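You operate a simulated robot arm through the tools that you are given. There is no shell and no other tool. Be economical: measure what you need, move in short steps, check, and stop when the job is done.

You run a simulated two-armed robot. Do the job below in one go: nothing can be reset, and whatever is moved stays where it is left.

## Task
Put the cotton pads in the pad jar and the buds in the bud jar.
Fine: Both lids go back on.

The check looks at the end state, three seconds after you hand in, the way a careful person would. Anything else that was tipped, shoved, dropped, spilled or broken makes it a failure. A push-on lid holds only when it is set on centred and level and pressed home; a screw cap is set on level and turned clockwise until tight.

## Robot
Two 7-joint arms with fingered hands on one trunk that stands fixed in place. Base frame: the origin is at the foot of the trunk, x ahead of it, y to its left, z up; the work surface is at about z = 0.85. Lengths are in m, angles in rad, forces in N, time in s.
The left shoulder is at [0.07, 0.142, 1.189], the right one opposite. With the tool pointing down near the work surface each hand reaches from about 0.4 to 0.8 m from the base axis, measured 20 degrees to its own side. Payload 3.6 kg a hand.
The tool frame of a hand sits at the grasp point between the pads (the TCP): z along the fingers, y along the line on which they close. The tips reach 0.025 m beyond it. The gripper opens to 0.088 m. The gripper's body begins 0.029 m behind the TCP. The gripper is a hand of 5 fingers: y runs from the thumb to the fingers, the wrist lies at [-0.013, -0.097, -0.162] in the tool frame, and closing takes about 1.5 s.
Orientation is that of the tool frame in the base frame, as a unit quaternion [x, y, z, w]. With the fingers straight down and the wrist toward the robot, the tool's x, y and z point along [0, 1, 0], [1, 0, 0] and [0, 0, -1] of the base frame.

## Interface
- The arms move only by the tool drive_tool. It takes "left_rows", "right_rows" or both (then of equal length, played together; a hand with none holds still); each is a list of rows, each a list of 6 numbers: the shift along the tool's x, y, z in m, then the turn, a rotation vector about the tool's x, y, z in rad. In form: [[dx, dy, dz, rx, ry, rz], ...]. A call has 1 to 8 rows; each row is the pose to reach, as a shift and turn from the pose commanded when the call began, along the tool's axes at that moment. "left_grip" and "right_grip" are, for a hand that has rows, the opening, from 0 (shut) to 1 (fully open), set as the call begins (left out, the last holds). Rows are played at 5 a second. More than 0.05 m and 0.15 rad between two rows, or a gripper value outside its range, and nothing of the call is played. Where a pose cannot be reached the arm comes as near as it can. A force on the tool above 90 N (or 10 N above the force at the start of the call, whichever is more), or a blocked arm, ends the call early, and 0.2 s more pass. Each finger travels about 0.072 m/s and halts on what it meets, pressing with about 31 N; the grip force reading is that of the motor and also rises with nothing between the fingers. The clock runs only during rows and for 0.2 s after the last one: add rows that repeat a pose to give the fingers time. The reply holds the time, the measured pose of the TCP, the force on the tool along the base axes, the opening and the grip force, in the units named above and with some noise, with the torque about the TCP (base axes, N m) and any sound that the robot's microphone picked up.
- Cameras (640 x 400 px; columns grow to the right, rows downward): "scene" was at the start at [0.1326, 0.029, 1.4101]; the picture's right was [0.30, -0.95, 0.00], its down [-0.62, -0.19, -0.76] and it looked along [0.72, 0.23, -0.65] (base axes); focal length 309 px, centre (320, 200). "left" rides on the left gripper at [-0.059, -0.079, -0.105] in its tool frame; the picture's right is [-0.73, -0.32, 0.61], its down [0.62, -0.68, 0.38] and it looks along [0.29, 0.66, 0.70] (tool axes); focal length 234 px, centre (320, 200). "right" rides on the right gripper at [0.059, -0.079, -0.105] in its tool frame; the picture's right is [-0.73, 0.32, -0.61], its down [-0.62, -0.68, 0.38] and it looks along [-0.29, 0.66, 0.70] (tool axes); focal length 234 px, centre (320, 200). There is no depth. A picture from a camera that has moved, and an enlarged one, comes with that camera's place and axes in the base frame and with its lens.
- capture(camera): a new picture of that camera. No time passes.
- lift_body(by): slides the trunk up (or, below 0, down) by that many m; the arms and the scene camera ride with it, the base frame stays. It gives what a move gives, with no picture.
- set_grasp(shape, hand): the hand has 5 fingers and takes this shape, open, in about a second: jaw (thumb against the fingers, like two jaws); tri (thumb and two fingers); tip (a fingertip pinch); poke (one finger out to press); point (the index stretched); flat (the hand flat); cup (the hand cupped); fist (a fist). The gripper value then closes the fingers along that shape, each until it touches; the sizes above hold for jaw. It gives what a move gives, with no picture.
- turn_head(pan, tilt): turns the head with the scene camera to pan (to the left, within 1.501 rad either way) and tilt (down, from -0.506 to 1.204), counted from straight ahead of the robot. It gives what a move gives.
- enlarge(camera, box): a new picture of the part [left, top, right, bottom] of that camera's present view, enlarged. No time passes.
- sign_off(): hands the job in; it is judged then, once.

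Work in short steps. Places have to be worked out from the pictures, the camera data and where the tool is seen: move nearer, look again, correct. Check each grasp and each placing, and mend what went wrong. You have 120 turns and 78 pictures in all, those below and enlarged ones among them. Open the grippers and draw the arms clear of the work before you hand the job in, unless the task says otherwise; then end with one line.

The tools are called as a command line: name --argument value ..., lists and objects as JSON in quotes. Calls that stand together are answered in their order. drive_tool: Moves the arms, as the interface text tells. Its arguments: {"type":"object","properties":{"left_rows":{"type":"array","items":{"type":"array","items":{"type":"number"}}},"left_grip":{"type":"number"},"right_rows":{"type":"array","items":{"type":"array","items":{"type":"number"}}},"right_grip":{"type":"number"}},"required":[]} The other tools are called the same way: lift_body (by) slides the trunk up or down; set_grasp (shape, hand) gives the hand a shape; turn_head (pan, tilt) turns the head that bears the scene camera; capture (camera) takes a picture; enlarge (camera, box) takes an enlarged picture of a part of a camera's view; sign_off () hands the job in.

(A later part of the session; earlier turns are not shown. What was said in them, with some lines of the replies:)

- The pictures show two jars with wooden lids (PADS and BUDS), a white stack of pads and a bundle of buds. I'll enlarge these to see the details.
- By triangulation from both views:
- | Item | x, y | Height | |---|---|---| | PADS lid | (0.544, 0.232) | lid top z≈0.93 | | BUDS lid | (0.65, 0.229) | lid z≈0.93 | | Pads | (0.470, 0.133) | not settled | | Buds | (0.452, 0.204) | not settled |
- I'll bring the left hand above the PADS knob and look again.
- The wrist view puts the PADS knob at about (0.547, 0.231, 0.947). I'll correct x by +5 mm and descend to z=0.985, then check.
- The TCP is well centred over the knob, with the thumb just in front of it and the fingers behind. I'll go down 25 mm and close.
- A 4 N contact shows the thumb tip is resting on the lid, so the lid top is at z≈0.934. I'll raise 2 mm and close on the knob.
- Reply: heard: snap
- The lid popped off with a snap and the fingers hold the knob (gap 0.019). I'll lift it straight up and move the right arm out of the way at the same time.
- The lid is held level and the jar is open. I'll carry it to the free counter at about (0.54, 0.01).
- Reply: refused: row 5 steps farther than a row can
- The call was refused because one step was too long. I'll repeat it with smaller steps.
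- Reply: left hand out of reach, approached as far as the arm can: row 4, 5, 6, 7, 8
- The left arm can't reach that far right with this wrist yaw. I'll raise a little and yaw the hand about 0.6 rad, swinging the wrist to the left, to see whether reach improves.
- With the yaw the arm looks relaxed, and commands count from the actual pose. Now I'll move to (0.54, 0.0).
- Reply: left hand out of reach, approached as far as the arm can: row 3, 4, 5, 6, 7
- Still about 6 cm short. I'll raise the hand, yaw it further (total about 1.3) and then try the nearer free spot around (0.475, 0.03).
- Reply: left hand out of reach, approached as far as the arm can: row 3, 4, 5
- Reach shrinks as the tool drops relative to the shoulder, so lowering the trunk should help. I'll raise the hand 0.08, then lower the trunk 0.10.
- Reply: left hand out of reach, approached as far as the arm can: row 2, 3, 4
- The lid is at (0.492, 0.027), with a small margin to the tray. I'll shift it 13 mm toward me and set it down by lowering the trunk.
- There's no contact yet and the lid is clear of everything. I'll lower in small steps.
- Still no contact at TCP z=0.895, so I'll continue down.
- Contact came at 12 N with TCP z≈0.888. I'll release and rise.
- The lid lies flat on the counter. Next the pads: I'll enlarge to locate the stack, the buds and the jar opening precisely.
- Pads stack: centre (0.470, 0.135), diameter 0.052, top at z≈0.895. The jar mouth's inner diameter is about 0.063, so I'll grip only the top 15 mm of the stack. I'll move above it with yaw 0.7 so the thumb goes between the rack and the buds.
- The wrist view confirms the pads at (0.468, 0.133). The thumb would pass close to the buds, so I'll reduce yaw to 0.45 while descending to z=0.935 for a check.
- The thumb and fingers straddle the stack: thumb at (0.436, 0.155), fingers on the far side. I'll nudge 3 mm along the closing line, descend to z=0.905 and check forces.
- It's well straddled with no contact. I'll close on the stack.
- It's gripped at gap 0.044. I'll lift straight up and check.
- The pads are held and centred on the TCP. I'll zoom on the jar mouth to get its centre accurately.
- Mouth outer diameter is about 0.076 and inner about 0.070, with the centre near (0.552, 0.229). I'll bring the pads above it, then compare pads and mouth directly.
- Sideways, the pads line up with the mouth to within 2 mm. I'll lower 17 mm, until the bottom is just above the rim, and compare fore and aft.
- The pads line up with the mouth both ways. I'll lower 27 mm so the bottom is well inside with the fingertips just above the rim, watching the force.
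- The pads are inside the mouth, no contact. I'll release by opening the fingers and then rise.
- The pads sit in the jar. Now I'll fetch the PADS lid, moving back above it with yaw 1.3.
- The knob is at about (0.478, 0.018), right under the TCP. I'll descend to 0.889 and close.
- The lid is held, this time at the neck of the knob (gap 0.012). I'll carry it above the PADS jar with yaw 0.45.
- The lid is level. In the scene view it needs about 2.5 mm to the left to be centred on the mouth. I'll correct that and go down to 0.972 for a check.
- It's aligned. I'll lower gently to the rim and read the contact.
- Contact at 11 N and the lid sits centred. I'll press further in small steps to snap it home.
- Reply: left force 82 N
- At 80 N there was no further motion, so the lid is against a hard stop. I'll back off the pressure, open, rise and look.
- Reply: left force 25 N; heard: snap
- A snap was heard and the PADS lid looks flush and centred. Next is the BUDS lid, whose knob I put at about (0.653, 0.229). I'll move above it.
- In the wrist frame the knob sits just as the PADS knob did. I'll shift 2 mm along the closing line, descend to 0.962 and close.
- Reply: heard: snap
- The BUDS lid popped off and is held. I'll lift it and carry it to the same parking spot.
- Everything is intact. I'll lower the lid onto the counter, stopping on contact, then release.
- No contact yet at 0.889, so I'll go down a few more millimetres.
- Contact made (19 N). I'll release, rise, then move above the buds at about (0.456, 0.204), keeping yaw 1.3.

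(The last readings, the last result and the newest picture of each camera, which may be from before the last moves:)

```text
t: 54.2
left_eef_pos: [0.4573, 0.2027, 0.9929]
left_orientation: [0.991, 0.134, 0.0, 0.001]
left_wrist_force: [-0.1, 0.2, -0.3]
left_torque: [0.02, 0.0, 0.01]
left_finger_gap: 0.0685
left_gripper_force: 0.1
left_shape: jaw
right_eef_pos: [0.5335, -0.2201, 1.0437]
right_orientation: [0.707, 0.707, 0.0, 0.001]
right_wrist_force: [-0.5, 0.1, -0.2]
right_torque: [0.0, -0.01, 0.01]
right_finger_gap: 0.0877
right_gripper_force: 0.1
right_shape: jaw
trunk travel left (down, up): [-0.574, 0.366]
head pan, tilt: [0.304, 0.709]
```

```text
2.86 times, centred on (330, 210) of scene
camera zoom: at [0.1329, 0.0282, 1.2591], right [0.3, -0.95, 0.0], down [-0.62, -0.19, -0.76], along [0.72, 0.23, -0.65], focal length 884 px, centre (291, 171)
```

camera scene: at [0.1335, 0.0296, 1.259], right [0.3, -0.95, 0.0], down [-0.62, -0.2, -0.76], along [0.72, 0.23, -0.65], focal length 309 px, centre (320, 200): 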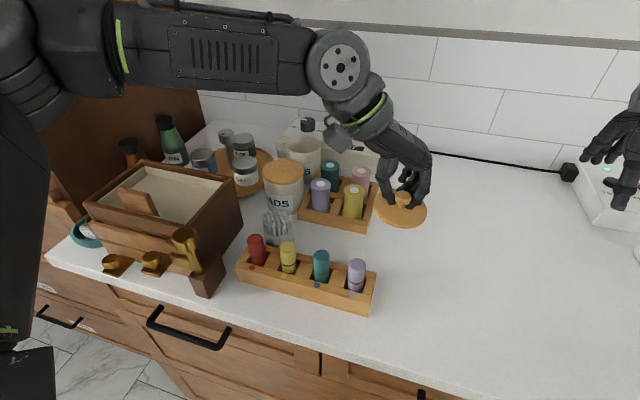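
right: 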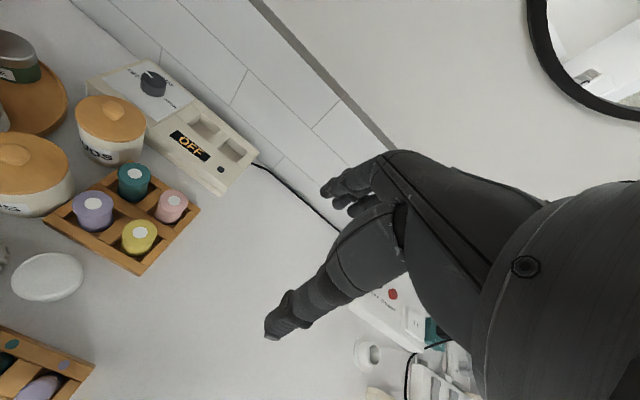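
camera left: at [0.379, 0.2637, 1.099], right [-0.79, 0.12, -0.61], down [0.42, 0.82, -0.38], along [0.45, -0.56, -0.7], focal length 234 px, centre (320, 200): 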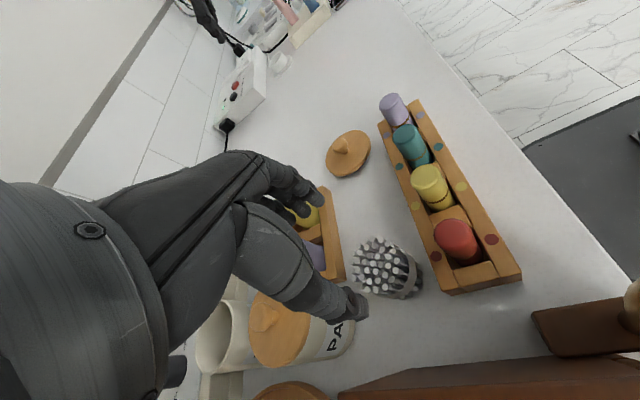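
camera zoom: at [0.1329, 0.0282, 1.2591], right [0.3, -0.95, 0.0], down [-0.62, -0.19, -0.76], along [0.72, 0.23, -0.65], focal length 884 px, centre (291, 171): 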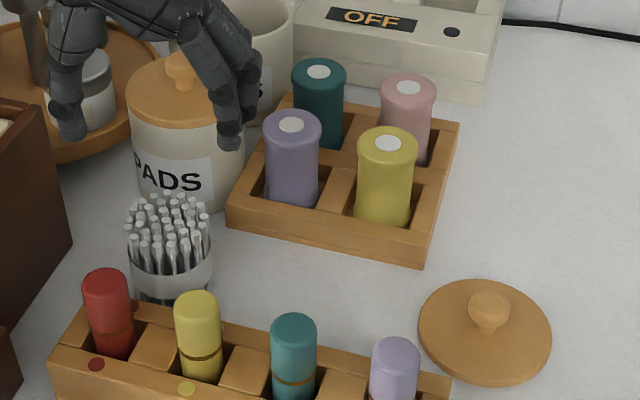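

Combining both views, the buds centre is at (0.4515, 0.203). The thumb is on the left side and the fingers on the right, both clear. I'll shift 5 mm back and descend to 0.922.

drive_tool --left_rows '[[-0.005, -0.001, 0.02, 0, 0, 0], [-0.005, -0.001, 0.04, 0, 0, 0], [-0.005, -0.001, 0.058, 0, 0, 0], [-0.005, -0.001, 0.071, 0, 0, 0]]'

enlarge --camera "left" --box '[240, 150, 460, 340]'

enlarge --camera "scene" --box '[230, 160, 330, 240]'

```text
t: 55.2
left_eef_pos: [0.4503, 0.203, 0.9208]
left_orientation: [0.991, 0.135, 0.001, 0.001]
left_wrist_force: [0.4, 0.0, 0.5]
left_torque: [0.0, -0.01, 0.01]
left_finger_gap: 0.0684
left_gripper_force: 0.3
left_shape: jaw
right_eef_pos: [0.533, -0.2178, 1.0437]
right_orientation: [0.708, 0.707, 0.0, 0.0]
right_wrist_force: [-0.8, -0.5, 0.1]
right_torque: [0.01, 0.0, -0.01]
right_finger_gap: 0.0876
right_gripper_force: 0.0
right_shape: jaw
trunk travel left (down, up): [-0.574, 0.366]
head pan, tilt: [0.304, 0.709]
```

```text
2.11 times, centred on (350, 245) of left
camera zoom: at [0.3733, 0.265, 1.0283], right [-0.79, 0.12, -0.61], down [0.42, 0.82, -0.38], along [0.46, -0.56, -0.7], focal length 493 px, centre (257, 105)
```

zoom: 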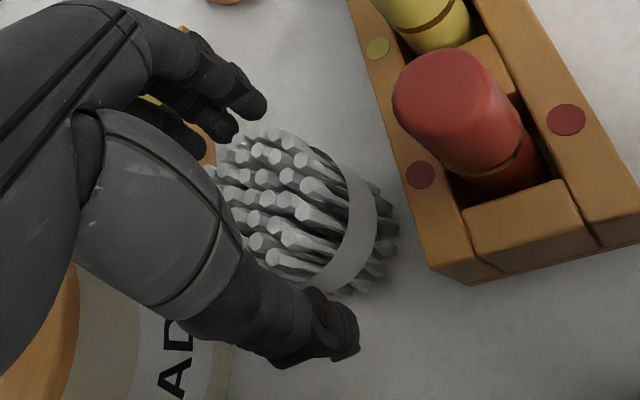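

```text
5.00 times, centred on (280, 200) of scene
camera zoom: at [0.1326, 0.029, 1.2591], right [0.3, -0.95, 0.0], down [-0.62, -0.19, -0.76], along [0.72, 0.23, -0.65], focal length 1546 px, centre (520, 200)
```

zoom: 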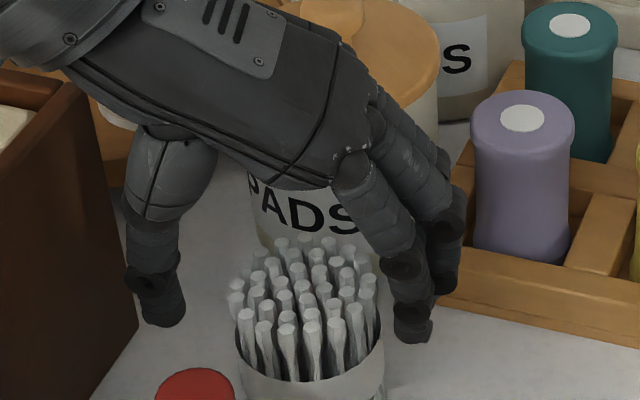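

Thumb and fingers flank the bundle near its top. I'll close on it.

drive_tool --left_rows '[[0, 0, 0, 0, 0, 0], [0, 0, 0, 0, 0, 0], [0, 0, 0, 0, 0, 0], [0, 0, 0, 0, 0, 0], [0, 0, 0, 0, 0, 0]]' --left_grip 0.0

drive_tool --left_rows '[[0, 0, -0.03, 0, 0, 0], [0, 0, -0.07, 0, 0, 0], [0, 0, -0.11, 0, 0, 0], [0, 0, -0.145, 0, 0, 0], [0, 0, -0.145, 0, 0, 0]]'

enlarge --camera "scene" --box '[220, 110, 340, 206]'

```text
t: 56.5
left_eef_pos: [0.4505, 0.2042, 0.9221]
left_orientation: [0.991, 0.135, 0.0, -0.001]
left_wrist_force: [-1.5, -1.1, 0.2]
left_torque: [0.03, -0.01, 0.0]
left_finger_gap: 0.0406
left_gripper_force: 31.4
left_shape: jaw
right_eef_pos: [0.534, -0.2176, 1.0436]
right_orientation: [0.707, 0.707, 0.001, 0.0]
right_wrist_force: [-0.1, 0.4, 0.1]
right_torque: [-0.02, -0.06, -0.01]
right_finger_gap: 0.0873
right_gripper_force: 0.0
right_shape: jaw
trunk travel left (down, up): [-0.574, 0.366]
head pan, tilt: [0.304, 0.709]
```

```text
t: 57.6
left_eef_pos: [0.4514, 0.2037, 1.0684]
left_orientation: [0.991, 0.135, -0.001, 0.001]
left_wrist_force: [0.4, -0.4, -0.7]
left_torque: [0.01, 0.01, 0.01]
left_finger_gap: 0.0403
left_gripper_force: 30.9
left_shape: jaw
right_eef_pos: [0.5328, -0.2189, 1.0428]
right_orientation: [0.707, 0.707, 0.0, 0.0]
right_wrist_force: [0.3, -0.1, -0.4]
right_torque: [0.03, 0.01, -0.01]
right_finger_gap: 0.0877
right_gripper_force: 0.1
right_shape: jaw
trunk travel left (down, up): [-0.574, 0.366]
head pan, tilt: [0.304, 0.709]
```

```text
4.17 times, centred on (280, 158) of scene
camera zoom: at [0.1329, 0.0292, 1.259], right [0.3, -0.95, 0.0], down [-0.62, -0.19, -0.76], along [0.72, 0.23, -0.65], focal length 1288 px, centre (487, 375)
```

zoom: 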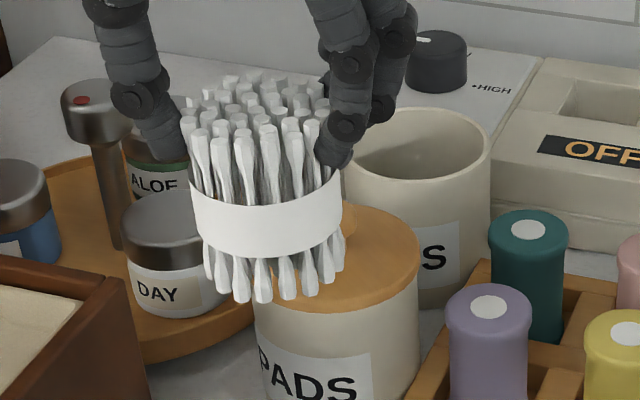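

The bundle is held cleanly as one piece and the BUDS mouth is at about (0.657, 0.230). I'll carry it there at yaw 0.45, ending just above the rim.

drive_tool --left_rows '[[0.034, 0.005, 0, 0, 0, -0.1417], [0.0685, 0.01, 0, 0, 0, -0.2833], [0.1027, 0.015, 0, 0, 0, -0.425], [0.137, 0.02, 0, 0, 0, -0.5667], [0.171, 0.025, 0, 0, 0, -0.7083], [0.2055, 0.0299, 0.005, 0, 0, -0.85], [0.2055, 0.0299, 0.04, 0, 0, -0.85], [0.2055, 0.0299, 0.04, 0, 0, -0.85]]'

enlarge --camera "scene" --box '[250, 100, 350, 180]'

enlarge --camera "left" --box '[240, 150, 460, 340]'

```text
t: 59.5
left_eef_pos: [0.6564, 0.2292, 1.028]
left_orientation: [0.847, 0.531, 0.0, 0.0]
left_wrist_force: [-0.6, 0.7, 0.3]
left_torque: [-0.03, 0.02, 0.01]
left_finger_gap: 0.0401
left_gripper_force: 31.5
left_shape: jaw
right_eef_pos: [0.5328, -0.2187, 1.0445]
right_orientation: [0.707, 0.708, 0.001, 0.0]
right_wrist_force: [0.0, 0.5, -0.4]
right_torque: [0.02, -0.03, 0.0]
right_finger_gap: 0.0878
right_gripper_force: 0.1
right_shape: jaw
trunk travel left (down, up): [-0.574, 0.366]
head pan, tilt: [0.304, 0.709]
```

```text
5.00 times, centred on (300, 140) of scene
camera zoom: at [0.1325, 0.0282, 1.2591], right [0.3, -0.95, 0.0], down [-0.62, -0.19, -0.76], along [0.72, 0.23, -0.65], focal length 1546 px, centre (420, 500)
```

zoom: 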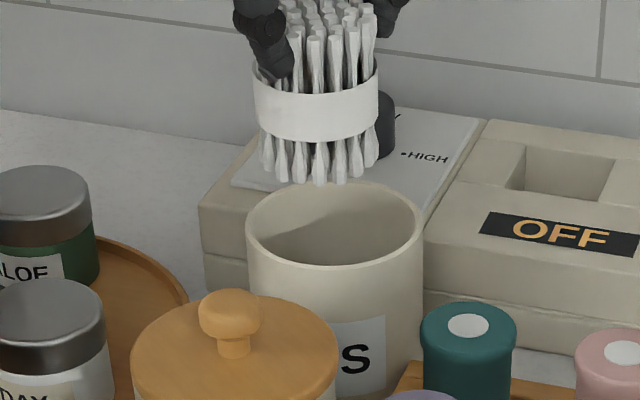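

```text
2.11 times, centred on (350, 245) of left
camera zoom: at [0.5603, 0.2106, 1.1337], right [-0.61, -0.51, -0.61], down [-0.34, 0.86, -0.38], along [0.72, -0.02, -0.7], focal length 493 px, centre (257, 105)
```

zoom: 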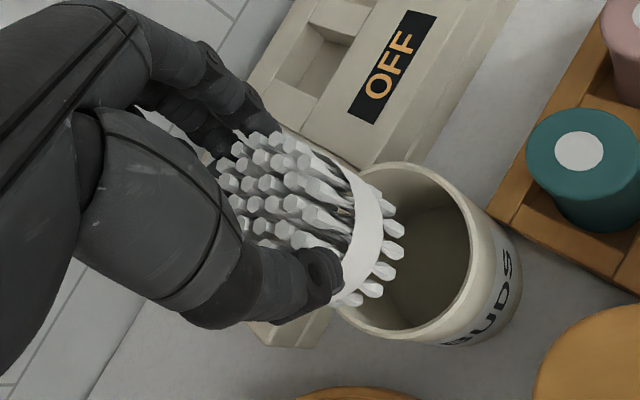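

The bundle sits about 6 mm left of the TCP axis, while the jar is centred on that axis. I'll shift it over the mouth and lower 23 mm, then check.

drive_tool --left_rows '[[-0.007, 0, 0, 0, 0, 0], [-0.007, 0, 0.012, 0, 0, 0], [-0.007, 0, 0.023, 0, 0, 0], [-0.007, 0, 0.023, 0, 0, 0]]'

enlarge --camera "scene" --box '[260, 110, 340, 174]'

```text
t: 60.5
left_eef_pos: [0.6536, 0.2221, 1.0055]
left_orientation: [0.847, 0.532, -0.002, 0.0]
left_wrist_force: [0.7, 0.5, -0.1]
left_torque: [-0.03, 0.03, 0.01]
left_finger_gap: 0.0401
left_gripper_force: 31.1
left_shape: jaw
right_eef_pos: [0.5326, -0.2198, 1.0428]
right_orientation: [0.707, 0.707, 0.0, 0.0]
right_wrist_force: [-0.7, 0.1, 0.0]
right_torque: [0.03, -0.03, -0.03]
right_finger_gap: 0.0879
right_gripper_force: 0.0
right_shape: jaw
trunk travel left (down, up): [-0.574, 0.366]
head pan, tilt: [0.304, 0.709]
```

```text
6.25 times, centred on (300, 142) of scene
camera zoom: at [0.1326, 0.0288, 1.2591], right [0.3, -0.95, 0.0], down [-0.62, -0.19, -0.76], along [0.72, 0.23, -0.65], focal length 1933 px, centre (445, 562)
```

zoom: 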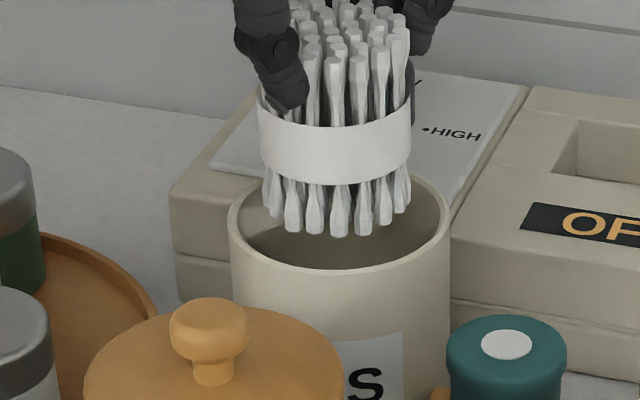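

It's centred on the mouth. I'll lower 47 mm so the fingertips end just above the rim.

drive_tool --left_rows '[[0, 0, 0.012, 0, 0, 0], [0, 0, 0.024, 0, 0, 0], [0, 0, 0.036, 0, 0, 0], [0, 0, 0.047, 0, 0, 0], [0, 0, 0.047, 0, 0, 0]]'

enlarge --camera "scene" --box '[260, 110, 340, 174]'

```text
t: 61.6
left_eef_pos: [0.6533, 0.2224, 0.9581]
left_orientation: [0.847, 0.531, 0.0, 0.0]
left_wrist_force: [-0.2, 0.3, -0.3]
left_torque: [0.0, -0.05, 0.02]
left_finger_gap: 0.0406
left_gripper_force: 30.9
left_shape: jaw
right_eef_pos: [0.5327, -0.2187, 1.0433]
right_orientation: [0.706, 0.708, 0.0, 0.0]
right_wrist_force: [-1.3, -0.1, -0.2]
right_torque: [-0.02, 0.0, 0.02]
right_finger_gap: 0.0877
right_gripper_force: 0.0
right_shape: jaw
trunk travel left (down, up): [-0.574, 0.366]
head pan, tilt: [0.304, 0.709]
```

```text
6.25 times, centred on (300, 142) of scene
camera zoom: at [0.1326, 0.0288, 1.2591], right [0.3, -0.95, 0.0], down [-0.62, -0.19, -0.76], along [0.72, 0.23, -0.65], focal length 1933 px, centre (445, 562)
```

zoom: 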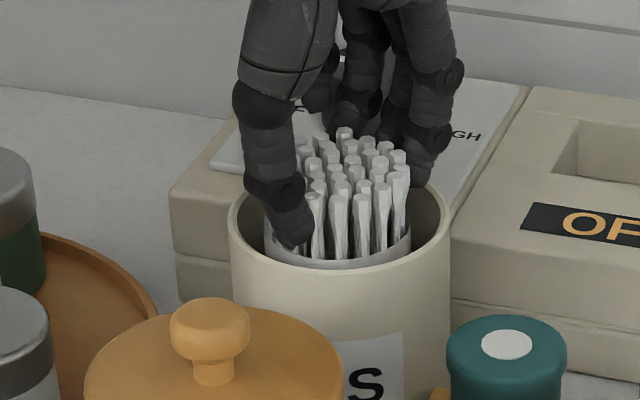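

It's well inside. I'll open moderately and rise.

drive_tool --left_rows '[[0, 0, -0.001, 0, 0, 0], [0, 0, -0.001, 0, 0, 0], [0, 0, -0.001, 0, 0, 0], [0, 0, -0.03, 0, 0, 0], [0, 0, -0.06, 0, 0, 0], [0, 0, -0.1, 0, 0, 0]]' --left_grip 0.62

enlarge --camera "scene" --box '[260, 110, 340, 174]'

```text
t: 63.0
left_eef_pos: [0.6534, 0.2229, 1.0581]
left_orientation: [0.847, 0.531, 0.001, 0.0]
left_wrist_force: [-0.3, 0.7, -0.3]
left_torque: [-0.02, -0.02, 0.03]
left_finger_gap: 0.0543
left_gripper_force: 0.1
left_shape: jaw
right_eef_pos: [0.5321, -0.2198, 1.0439]
right_orientation: [0.707, 0.707, 0.0, 0.0]
right_wrist_force: [0.1, 1.0, 0.3]
right_torque: [0.02, 0.04, -0.02]
right_finger_gap: 0.0875
right_gripper_force: 0.1
right_shape: jaw
trunk travel left (down, up): [-0.574, 0.366]
head pan, tilt: [0.304, 0.709]
```

```text
6.25 times, centred on (300, 142) of scene
camera zoom: at [0.1319, 0.0282, 1.2591], right [0.3, -0.95, 0.0], down [-0.62, -0.19, -0.76], along [0.72, 0.23, -0.65], focal length 1933 px, centre (445, 562)
```

zoom: 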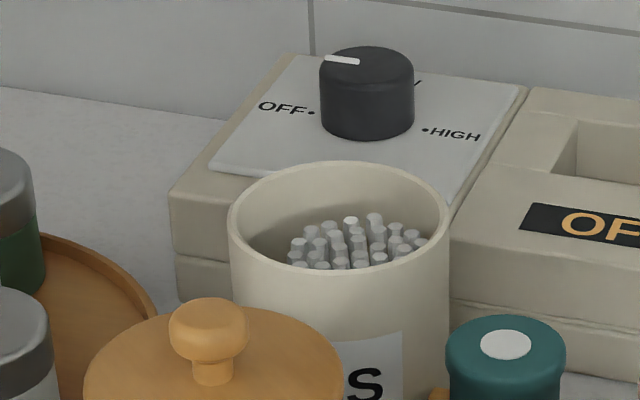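

The buds rest inside, below the rim. Next I'll fetch the BUDS lid from its parking spot.

drive_tool --left_rows '[[-0.0368, -0.0102, 0, 0, 0, 0.1214], [-0.0736, -0.0204, 0, 0, 0, 0.2429], [-0.1104, -0.0306, 0, 0, 0, 0.3643], [-0.1472, -0.0408, 0, 0, 0, 0.4857], [-0.184, -0.051, 0.005, 0, 0, 0.6071], [-0.2208, -0.0612, 0.02, 0, 0, 0.7286], [-0.2575, -0.0714, 0.04, 0, 0, 0.85], [-0.2575, -0.0714, 0.068, 0, 0, 0.85]]' --left_grip 0.6

capture --camera "left"

```text
t: 64.8
left_eef_pos: [0.4768, 0.0219, 0.9868]
left_orientation: [0.991, 0.135, 0.0, 0.001]
left_wrist_force: [0.6, 0.3, -0.6]
left_torque: [-0.03, 0.03, 0.01]
left_finger_gap: 0.0532
left_gripper_force: 0.0
left_shape: jaw
right_eef_pos: [0.5333, -0.2176, 1.0435]
right_orientation: [0.707, 0.707, 0.0, 0.0]
right_wrist_force: [-0.4, -1.2, -0.2]
right_torque: [-0.02, -0.02, 0.0]
right_finger_gap: 0.0876
right_gripper_force: 0.1
right_shape: jaw
trunk travel left (down, up): [-0.574, 0.366]
head pan, tilt: [0.304, 0.709]
```

```text
12 pictures are left
camera left: at [0.3997, 0.0832, 1.0937], right [-0.79, 0.12, -0.61], down [0.42, 0.82, -0.38], along [0.45, -0.56, -0.7], focal length 234 px, centre (320, 200)
```

left: 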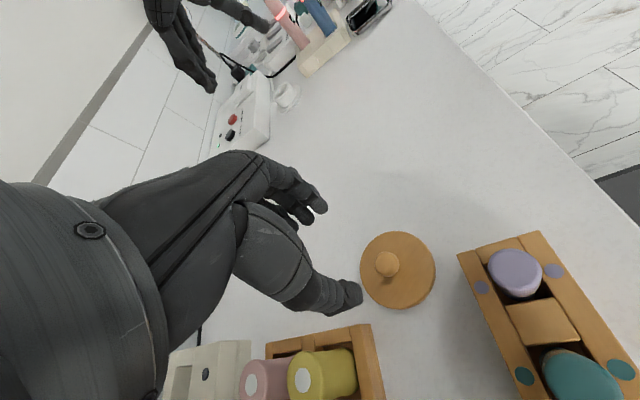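

The view matches the earlier PADS lid pickup. I'll descend to 0.889, close and lift.

drive_tool --left_rows '[[0, 0, 0.04, 0, 0, 0], [0, 0, 0.08, 0, 0, 0], [0, 0, 0.0985, 0, 0, 0], [0, 0, 0.0985, 0, 0, 0]]'

drive_tool --left_rows '[[0, 0, 0, 0, 0, 0], [0, 0, 0, 0, 0, 0], [0, 0, 0, 0, 0, 0], [0, 0, 0, 0, 0, 0], [0, 0, 0, 0, 0, 0]]' --left_grip 0.0

drive_tool --left_rows '[[0, 0, -0.03, 0, 0, 0], [0, 0, -0.07, 0, 0, 0], [0, 0, -0.11, 0, 0, 0], [0, 0, -0.15, 0, 0, 0], [0, 0, -0.17, 0, 0, 0]]'

```text
t: 65.8
left_eef_pos: [0.4775, 0.0226, 0.8918]
left_orientation: [0.991, 0.133, 0.0, 0.0]
left_wrist_force: [0.0, 0.2, 1.3]
left_torque: [-0.01, -0.02, 0.0]
left_finger_gap: 0.0532
left_gripper_force: 0.0
left_shape: jaw
right_eef_pos: [0.5338, -0.2191, 1.0434]
right_orientation: [0.708, 0.707, 0.0, 0.0]
right_wrist_force: [0.7, -0.2, -0.3]
right_torque: [-0.03, -0.02, -0.03]
right_finger_gap: 0.0877
right_gripper_force: 0.1
right_shape: jaw
trunk travel left (down, up): [-0.574, 0.366]
head pan, tilt: [0.304, 0.709]
```

```text
t: 67.0
left_eef_pos: [0.4775, 0.0228, 0.8923]
left_orientation: [0.991, 0.135, 0.001, 0.0]
left_wrist_force: [0.8, -0.3, 0.9]
left_torque: [0.0, 0.0, -0.01]
left_finger_gap: 0.013
left_gripper_force: 31.2
left_shape: jaw
right_eef_pos: [0.5318, -0.2189, 1.0431]
right_orientation: [0.708, 0.707, 0.001, 0.0]
right_wrist_force: [0.1, 0.5, 0.3]
right_torque: [0.0, -0.02, -0.01]
right_finger_gap: 0.0877
right_gripper_force: 0.1
right_shape: jaw
trunk travel left (down, up): [-0.574, 0.366]
head pan, tilt: [0.304, 0.709]
```

```text
t: 68.2
left_eef_pos: [0.4749, 0.0233, 1.0626]
left_orientation: [0.991, 0.135, 0.0, 0.0]
left_wrist_force: [0.4, -0.1, 0.1]
left_torque: [-0.03, 0.0, 0.01]
left_finger_gap: 0.0129
left_gripper_force: 31.2
left_shape: jaw
right_eef_pos: [0.5336, -0.2186, 1.0441]
right_orientation: [0.707, 0.707, 0.001, 0.0]
right_wrist_force: [0.5, 0.0, 1.1]
right_torque: [0.01, -0.02, 0.01]
right_finger_gap: 0.0878
right_gripper_force: 0.0
right_shape: jaw
trunk travel left (down, up): [-0.574, 0.366]
head pan, tilt: [0.304, 0.709]
```

The lid is held (gap 0.013). I'll carry it above the BUDS jar at (0.655, 0.229), yaw 0.45.

drive_tool --left_rows '[[0.0325, -0.0216, 0, 0, 0, -0.1214], [0.0649, -0.0433, 0, 0, 0, -0.2429], [0.0974, -0.0649, 0, 0, 0, -0.3643], [0.1298, -0.0865, 0, 0, 0, -0.4857], [0.1623, -0.1081, 0, 0, 0, -0.6071], [0.1947, -0.1298, 0, 0, 0, -0.7286], [0.2272, -0.1514, 0.01, 0, 0, -0.85], [0.2272, -0.1514, 0.055, 0, 0, -0.85]]'

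enlarge --camera "scene" --box '[260, 110, 340, 174]'

```text
t: 70.0
left_eef_pos: [0.6544, 0.2318, 1.0071]
left_orientation: [0.847, 0.532, 0.0, 0.0]
left_wrist_force: [-0.1, -0.1, 0.0]
left_torque: [0.05, -0.01, 0.04]
left_finger_gap: 0.0128
left_gripper_force: 30.9
left_shape: jaw
right_eef_pos: [0.533, -0.2177, 1.0443]
right_orientation: [0.707, 0.707, 0.0, 0.0]
right_wrist_force: [0.3, -0.1, 0.6]
right_torque: [-0.03, 0.0, -0.03]
right_finger_gap: 0.0874
right_gripper_force: 0.1
right_shape: jaw
trunk travel left (down, up): [-0.574, 0.366]
head pan, tilt: [0.304, 0.709]
```

```text
6.25 times, centred on (300, 142) of scene
camera zoom: at [0.133, 0.0296, 1.2591], right [0.3, -0.95, 0.0], down [-0.62, -0.2, -0.76], along [0.72, 0.23, -0.65], focal length 1933 px, centre (445, 562)
```

zoom: 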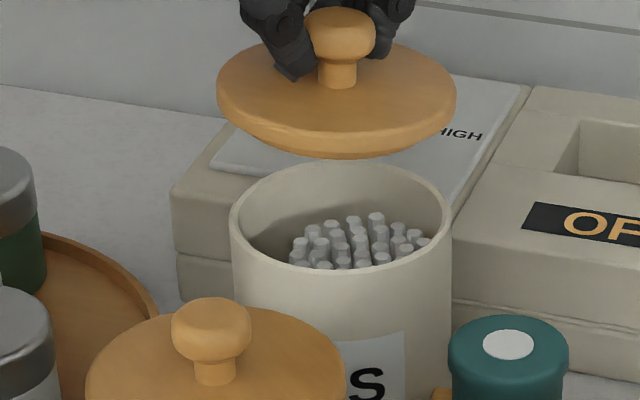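

The lid is level and laterally within 1 mm. Fore-aft it seems a few mm too near, so I'll shift +3 mm in x, lower to 0.976 and compare up close.

drive_tool --left_rows '[[0.0013, 0.0027, 0.01, 0, 0, 0], [0.0013, 0.0027, 0.021, 0, 0, 0], [0.0013, 0.0027, 0.031, 0, 0, 0], [0.0013, 0.0027, 0.031, 0, 0, 0]]'

enlarge --camera "scene" --box '[270, 118, 330, 166]'

enlarge --camera "left" --box '[270, 160, 440, 320]'

```text
t: 71.0
left_eef_pos: [0.6579, 0.2294, 0.9755]
left_orientation: [0.847, 0.531, 0.0, 0.0]
left_wrist_force: [-0.9, -0.1, -0.7]
left_torque: [0.02, 0.03, 0.01]
left_finger_gap: 0.0128
left_gripper_force: 31.3
left_shape: jaw
right_eef_pos: [0.5326, -0.2186, 1.0442]
right_orientation: [0.707, 0.707, 0.0, 0.0]
right_wrist_force: [-0.3, -0.1, 0.3]
right_torque: [-0.03, 0.02, 0.0]
right_finger_gap: 0.0876
right_gripper_force: 0.1
right_shape: jaw
trunk travel left (down, up): [-0.574, 0.366]
head pan, tilt: [0.304, 0.709]
```

```text
8.33 times, centred on (300, 142) of scene
camera zoom: at [0.1326, 0.0289, 1.2591], right [0.3, -0.95, 0.0], down [-0.62, -0.19, -0.76], along [0.72, 0.23, -0.65], focal length 2577 px, centre (487, 683)
```

zoom: 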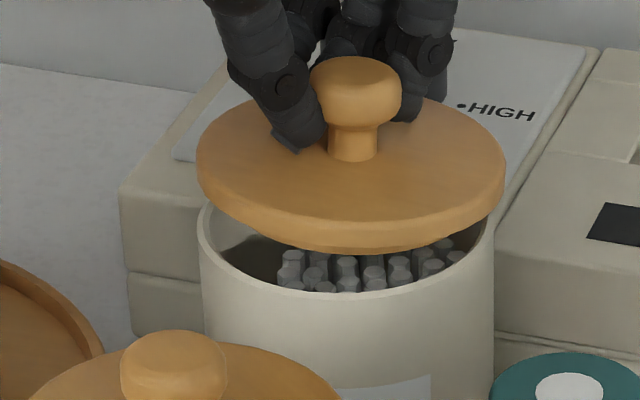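

```text
2.50 times, centred on (355, 240) of left
camera zoom: at [0.5618, 0.212, 1.0828], right [-0.61, -0.51, -0.61], down [-0.34, 0.86, -0.38], along [0.72, -0.03, -0.7], focal length 585 px, centre (232, 100)
```

zoom: 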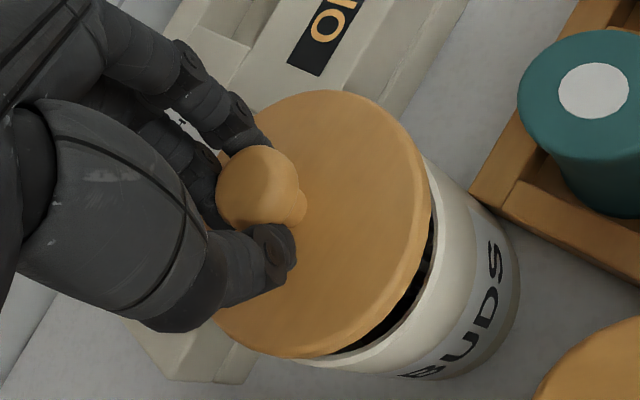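

Fore-aft now matches: predicted seat at TCP 0.9615 against the expected 0.961. Sideways it needs 1.8 mm to the left. I'll correct and lower onto the rim.

drive_tool --left_rows '[[0.0013, -0.0012, 0.003, 0, 0, 0], [0.0013, -0.0012, 0.007, 0, 0, 0], [0.0013, -0.0012, 0.011, 0, 0, 0], [0.0013, -0.0012, 0.014, 0, 0, 0], [0.0013, -0.0012, 0.016, 0, 0, 0]]'

enlarge --camera "scene" --box '[270, 118, 330, 166]'

```text
t: 72.2
left_eef_pos: [0.6562, 0.2322, 0.9602]
left_orientation: [0.847, 0.531, 0.0, 0.001]
left_wrist_force: [-0.9, 2.0, 3.6]
left_torque: [0.01, 0.0, 0.01]
left_finger_gap: 0.0126
left_gripper_force: 30.9
left_shape: jaw
right_eef_pos: [0.5328, -0.2198, 1.0444]
right_orientation: [0.707, 0.707, -0.001, 0.0]
right_wrist_force: [0.0, -0.7, -0.7]
right_torque: [0.0, 0.02, 0.0]
right_finger_gap: 0.0878
right_gripper_force: 0.0
right_shape: jaw
trunk travel left (down, up): [-0.574, 0.366]
head pan, tilt: [0.304, 0.709]
```

```text
8.33 times, centred on (300, 142) of scene
camera zoom: at [0.1319, 0.0289, 1.2592], right [0.3, -0.95, 0.0], down [-0.62, -0.19, -0.76], along [0.72, 0.23, -0.65], focal length 2577 px, centre (487, 683)
```

zoom: 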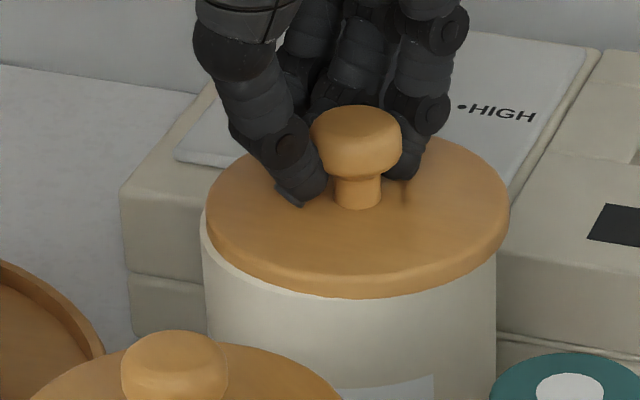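

On the rim the lid sits about 2.7 mm too far right, with a sliver of rim showing on the left. I'll rise 10 mm and look before correcting again.

drive_tool --left_rows '[[0, 0, -0.006, 0, 0, 0], [0, 0, -0.012, 0, 0, 0], [0, 0, -0.012, 0, 0, 0]]'

enlarge --camera "scene" --box '[270, 118, 330, 166]'

```text
t: 73.0
left_eef_pos: [0.6578, 0.2314, 0.9712]
left_orientation: [0.847, 0.531, 0.0, 0.0]
left_wrist_force: [0.8, -0.6, -0.6]
left_torque: [0.02, 0.02, 0.01]
left_finger_gap: 0.0127
left_gripper_force: 30.8
left_shape: jaw
right_eef_pos: [0.5333, -0.2189, 1.0446]
right_orientation: [0.707, 0.707, 0.0, 0.0]
right_wrist_force: [0.3, -0.6, 0.0]
right_torque: [0.01, 0.01, 0.02]
right_finger_gap: 0.0875
right_gripper_force: 0.2
right_shape: jaw
trunk travel left (down, up): [-0.574, 0.366]
head pan, tilt: [0.304, 0.709]
```

```text
8.33 times, centred on (300, 142) of scene
camera zoom: at [0.1328, 0.029, 1.259], right [0.3, -0.95, 0.0], down [-0.62, -0.19, -0.76], along [0.72, 0.23, -0.65], focal length 2577 px, centre (487, 683)
```

zoom: 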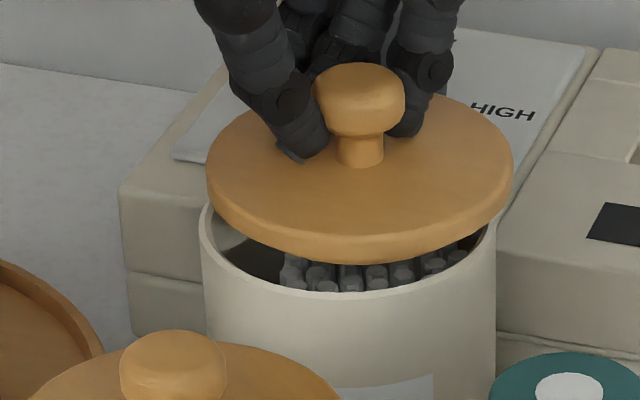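

The lid has slipped slightly in the hand and is 3.4 mm right of the mouth. I'll shift it left by that much at this height and check.

drive_tool --left_rows '[[0.0026, -0.0024, 0, 0, 0, 0], [0.0026, -0.0024, 0.002, 0, 0, 0], [0.0026, -0.0024, 0.002, 0, 0, 0]]'

enlarge --camera "scene" --box '[270, 118, 330, 166]'

```text
t: 73.8
left_eef_pos: [0.6576, 0.2348, 0.9697]
left_orientation: [0.847, 0.532, 0.0, -0.001]
left_wrist_force: [-0.1, 0.7, -0.2]
left_torque: [0.01, 0.02, -0.01]
left_finger_gap: 0.0129
left_gripper_force: 30.7
left_shape: jaw
right_eef_pos: [0.532, -0.2182, 1.0441]
right_orientation: [0.707, 0.707, 0.0, 0.0]
right_wrist_force: [0.1, 0.2, 0.2]
right_torque: [0.0, 0.01, -0.02]
right_finger_gap: 0.0878
right_gripper_force: 0.1
right_shape: jaw
trunk travel left (down, up): [-0.574, 0.366]
head pan, tilt: [0.304, 0.709]
```

```text
8.33 times, centred on (300, 142) of scene
camera zoom: at [0.1326, 0.0289, 1.2591], right [0.3, -0.95, 0.0], down [-0.62, -0.19, -0.76], along [0.72, 0.23, -0.65], focal length 2577 px, centre (487, 683)
```

zoom: 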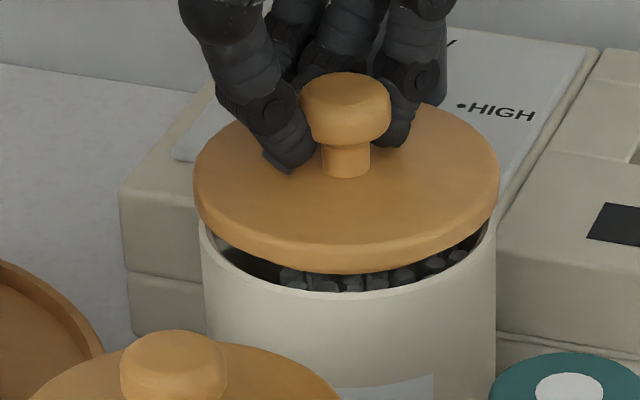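

Now it's centred (346 vs 347.5 px). I'll lower straight onto the rim and press a little.

drive_tool --left_rows '[[0, 0, 0.003, 0, 0, 0], [0, 0, 0.006, 0, 0, 0], [0, 0, 0.008, 0, 0, 0], [0, 0, 0.01, 0, 0, 0], [0, 0, 0.012, 0, 0, 0]]'

enlarge --camera "scene" --box '[270, 118, 330, 166]'

```text
t: 75.0
left_eef_pos: [0.6556, 0.233, 0.9621]
left_orientation: [0.847, 0.532, 0.002, 0.002]
left_wrist_force: [0.0, 2.2, 12.7]
left_torque: [-0.11, -0.14, 0.0]
left_finger_gap: 0.0128
left_gripper_force: 31.0
left_shape: jaw
right_eef_pos: [0.5306, -0.2195, 1.0455]
right_orientation: [0.707, 0.707, 0.0, 0.001]
right_wrist_force: [0.3, -0.5, -0.2]
right_torque: [-0.02, 0.0, -0.03]
right_finger_gap: 0.0877
right_gripper_force: 0.1
right_shape: jaw
trunk travel left (down, up): [-0.574, 0.366]
head pan, tilt: [0.304, 0.709]
heard: snap
```

```text
8.33 times, centred on (300, 142) of scene
camera zoom: at [0.1301, 0.0285, 1.2596], right [0.3, -0.95, 0.0], down [-0.62, -0.19, -0.76], along [0.73, 0.23, -0.65], focal length 2577 px, centre (487, 683)
```

zoom: 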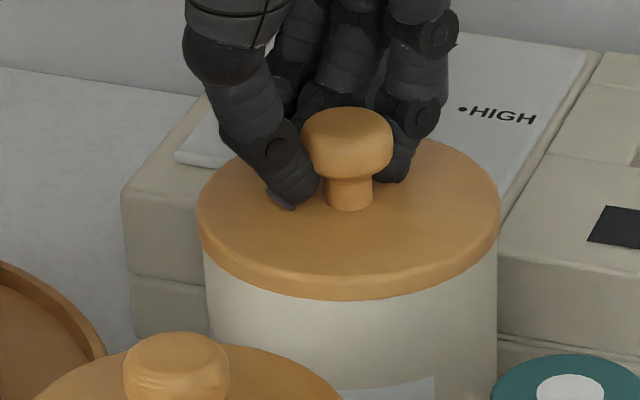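

Snap heard and the lid is centred and flush. I'll open while keeping light down pressure, then rise.

drive_tool --left_rows '[[0, 0, 0, 0, 0, 0], [0, 0, 0, 0, 0, 0], [0, 0, 0, 0, 0, 0], [0, 0, -0.02, 0, 0, 0], [0, 0, -0.06, 0, 0, 0], [0, 0, -0.09, 0, 0, 0]]' --left_grip 0.6

enlarge --camera "scene" --box '[250, 115, 350, 195]'

```text
t: 76.5
left_eef_pos: [0.6553, 0.2346, 1.046]
left_orientation: [0.847, 0.532, 0.0, 0.001]
left_wrist_force: [-0.2, -0.1, 0.3]
left_torque: [-0.01, 0.01, -0.01]
left_finger_gap: 0.0523
left_gripper_force: 0.1
left_shape: jaw
right_eef_pos: [0.5332, -0.2188, 1.0435]
right_orientation: [0.707, 0.707, 0.0, 0.0]
right_wrist_force: [0.3, 0.0, -0.5]
right_torque: [-0.01, -0.03, 0.01]
right_finger_gap: 0.0878
right_gripper_force: 0.1
right_shape: jaw
trunk travel left (down, up): [-0.574, 0.366]
head pan, tilt: [0.304, 0.709]
```

```text
5.00 times, centred on (300, 155) of scene
camera zoom: at [0.1328, 0.0288, 1.259], right [0.3, -0.95, 0.0], down [-0.62, -0.19, -0.76], along [0.72, 0.23, -0.65], focal length 1546 px, centre (420, 425)
```

zoom: 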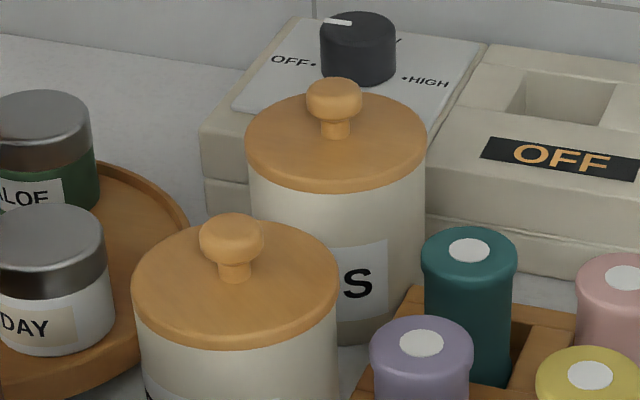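

The BUDS lid is flush. As a check on the PADS lid, whose snap came only on release, I'll press its knob once from above with closed fingers.

drive_tool --left_rows '[[-0.016, -0.031, 0, 0, 0, 0], [-0.032, -0.062, 0, 0, 0, 0], [-0.0475, -0.0925, 0, 0, 0, 0], [-0.0475, -0.0925, 0.03, 0, 0, 0], [-0.0475, -0.0925, 0.045, 0, 0, 0], [-0.0475, -0.0925, 0.045, 0, 0, 0]]' --left_grip 0.0

enlarge --camera "scene" --box '[250, 115, 350, 195]'

```text
t: 77.8
left_eef_pos: [0.5522, 0.2306, 1.0031]
left_orientation: [0.847, 0.531, 0.0, 0.001]
left_wrist_force: [-0.1, -0.3, 0.9]
left_torque: [-0.03, 0.0, -0.01]
left_finger_gap: 0.0
left_gripper_force: 31.3
left_shape: jaw
right_eef_pos: [0.5333, -0.2193, 1.0427]
right_orientation: [0.707, 0.707, 0.0, 0.0]
right_wrist_force: [0.2, 0.0, 0.3]
right_torque: [-0.01, 0.01, -0.03]
right_finger_gap: 0.0877
right_gripper_force: 0.1
right_shape: jaw
trunk travel left (down, up): [-0.574, 0.366]
head pan, tilt: [0.304, 0.709]
```

```text
5.00 times, centred on (300, 155) of scene
camera zoom: at [0.1324, 0.0289, 1.2591], right [0.3, -0.95, 0.0], down [-0.62, -0.19, -0.76], along [0.72, 0.23, -0.65], focal length 1546 px, centre (420, 425)
```

zoom: 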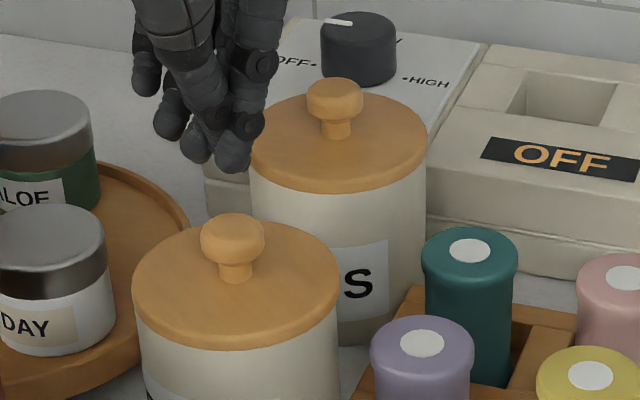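

The closed fingertips are right over the knob. I'll press gently.

drive_tool --left_rows '[[0, 0, 0.014, 0, 0, 0], [0, 0, 0.022, 0, 0, 0], [0, 0, 0.026, 0, 0, 0], [0, 0, 0.03, 0, 0, 0], [0, 0, 0.033, 0, 0, 0]]'

```text
t: 79.0
left_eef_pos: [0.5498, 0.2279, 0.979]
left_orientation: [0.847, 0.531, 0.008, 0.005]
left_wrist_force: [14.3, 5.0, 70.3]
left_torque: [-0.3, -0.34, 0.12]
left_finger_gap: 0.0
left_gripper_force: 31.2
left_shape: jaw
right_eef_pos: [0.5279, -0.2213, 1.0468]
right_orientation: [0.707, 0.707, 0.002, 0.002]
right_wrist_force: [0.1, 0.3, 0.1]
right_torque: [0.01, -0.04, -0.03]
right_finger_gap: 0.0878
right_gripper_force: 0.0
right_shape: jaw
trunk travel left (down, up): [-0.574, 0.366]
head pan, tilt: [0.304, 0.709]
```

There was no further motion or snap at 70 N, so the PADS lid is already home. I'll rise, open, and draw the arm clear.

drive_tool --left_rows '[[0, 0, -0.03, 0, 0, 0], [0, 0, -0.07, 0, 0, 0], [0, 0, -0.11, 0, 0, 0], [0, 0, -0.15, 0, 0, 0], [0, 0, -0.19, 0, 0, 0], [0.01, -0.03, -0.21, 0, 0, 0], [0.02, -0.07, -0.22, 0, 0, 0], [0.03, -0.11, -0.23, 0, 0, 0]]' --left_grip 1.0

capture --camera "scene"

```text
t: 80.8
left_eef_pos: [0.464, 0.3067, 1.1999]
left_orientation: [0.847, 0.531, 0.001, 0.001]
left_wrist_force: [-0.1, 0.0, 0.0]
left_torque: [0.0, 0.01, 0.02]
left_finger_gap: 0.0876
left_gripper_force: 0.1
left_shape: jaw
right_eef_pos: [0.5324, -0.2187, 1.0444]
right_orientation: [0.708, 0.706, 0.0, 0.0]
right_wrist_force: [-0.8, 0.2, 0.0]
right_torque: [0.01, 0.01, 0.03]
right_finger_gap: 0.088
right_gripper_force: 0.0
right_shape: jaw
trunk travel left (down, up): [-0.574, 0.366]
head pan, tilt: [0.304, 0.709]
```

```text
2 pictures are left
camera scene: at [0.1314, 0.0296, 1.2592], right [0.3, -0.95, 0.0], down [-0.62, -0.2, -0.76], along [0.73, 0.23, -0.65], focal length 309 px, centre (320, 200)
```

scene: 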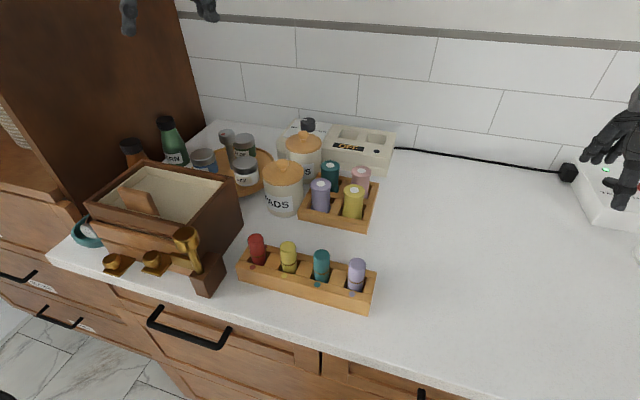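

Both jars are filled and lidded, nothing else has moved, and both arms are clear with the grippers open. I'll hand in.

sign_off

```text
The job is handed in.
```

The cotton pads are in the PADS jar and the buds are in the BUDS jar, with both lids pressed back on and nothing else visibly disturbed.
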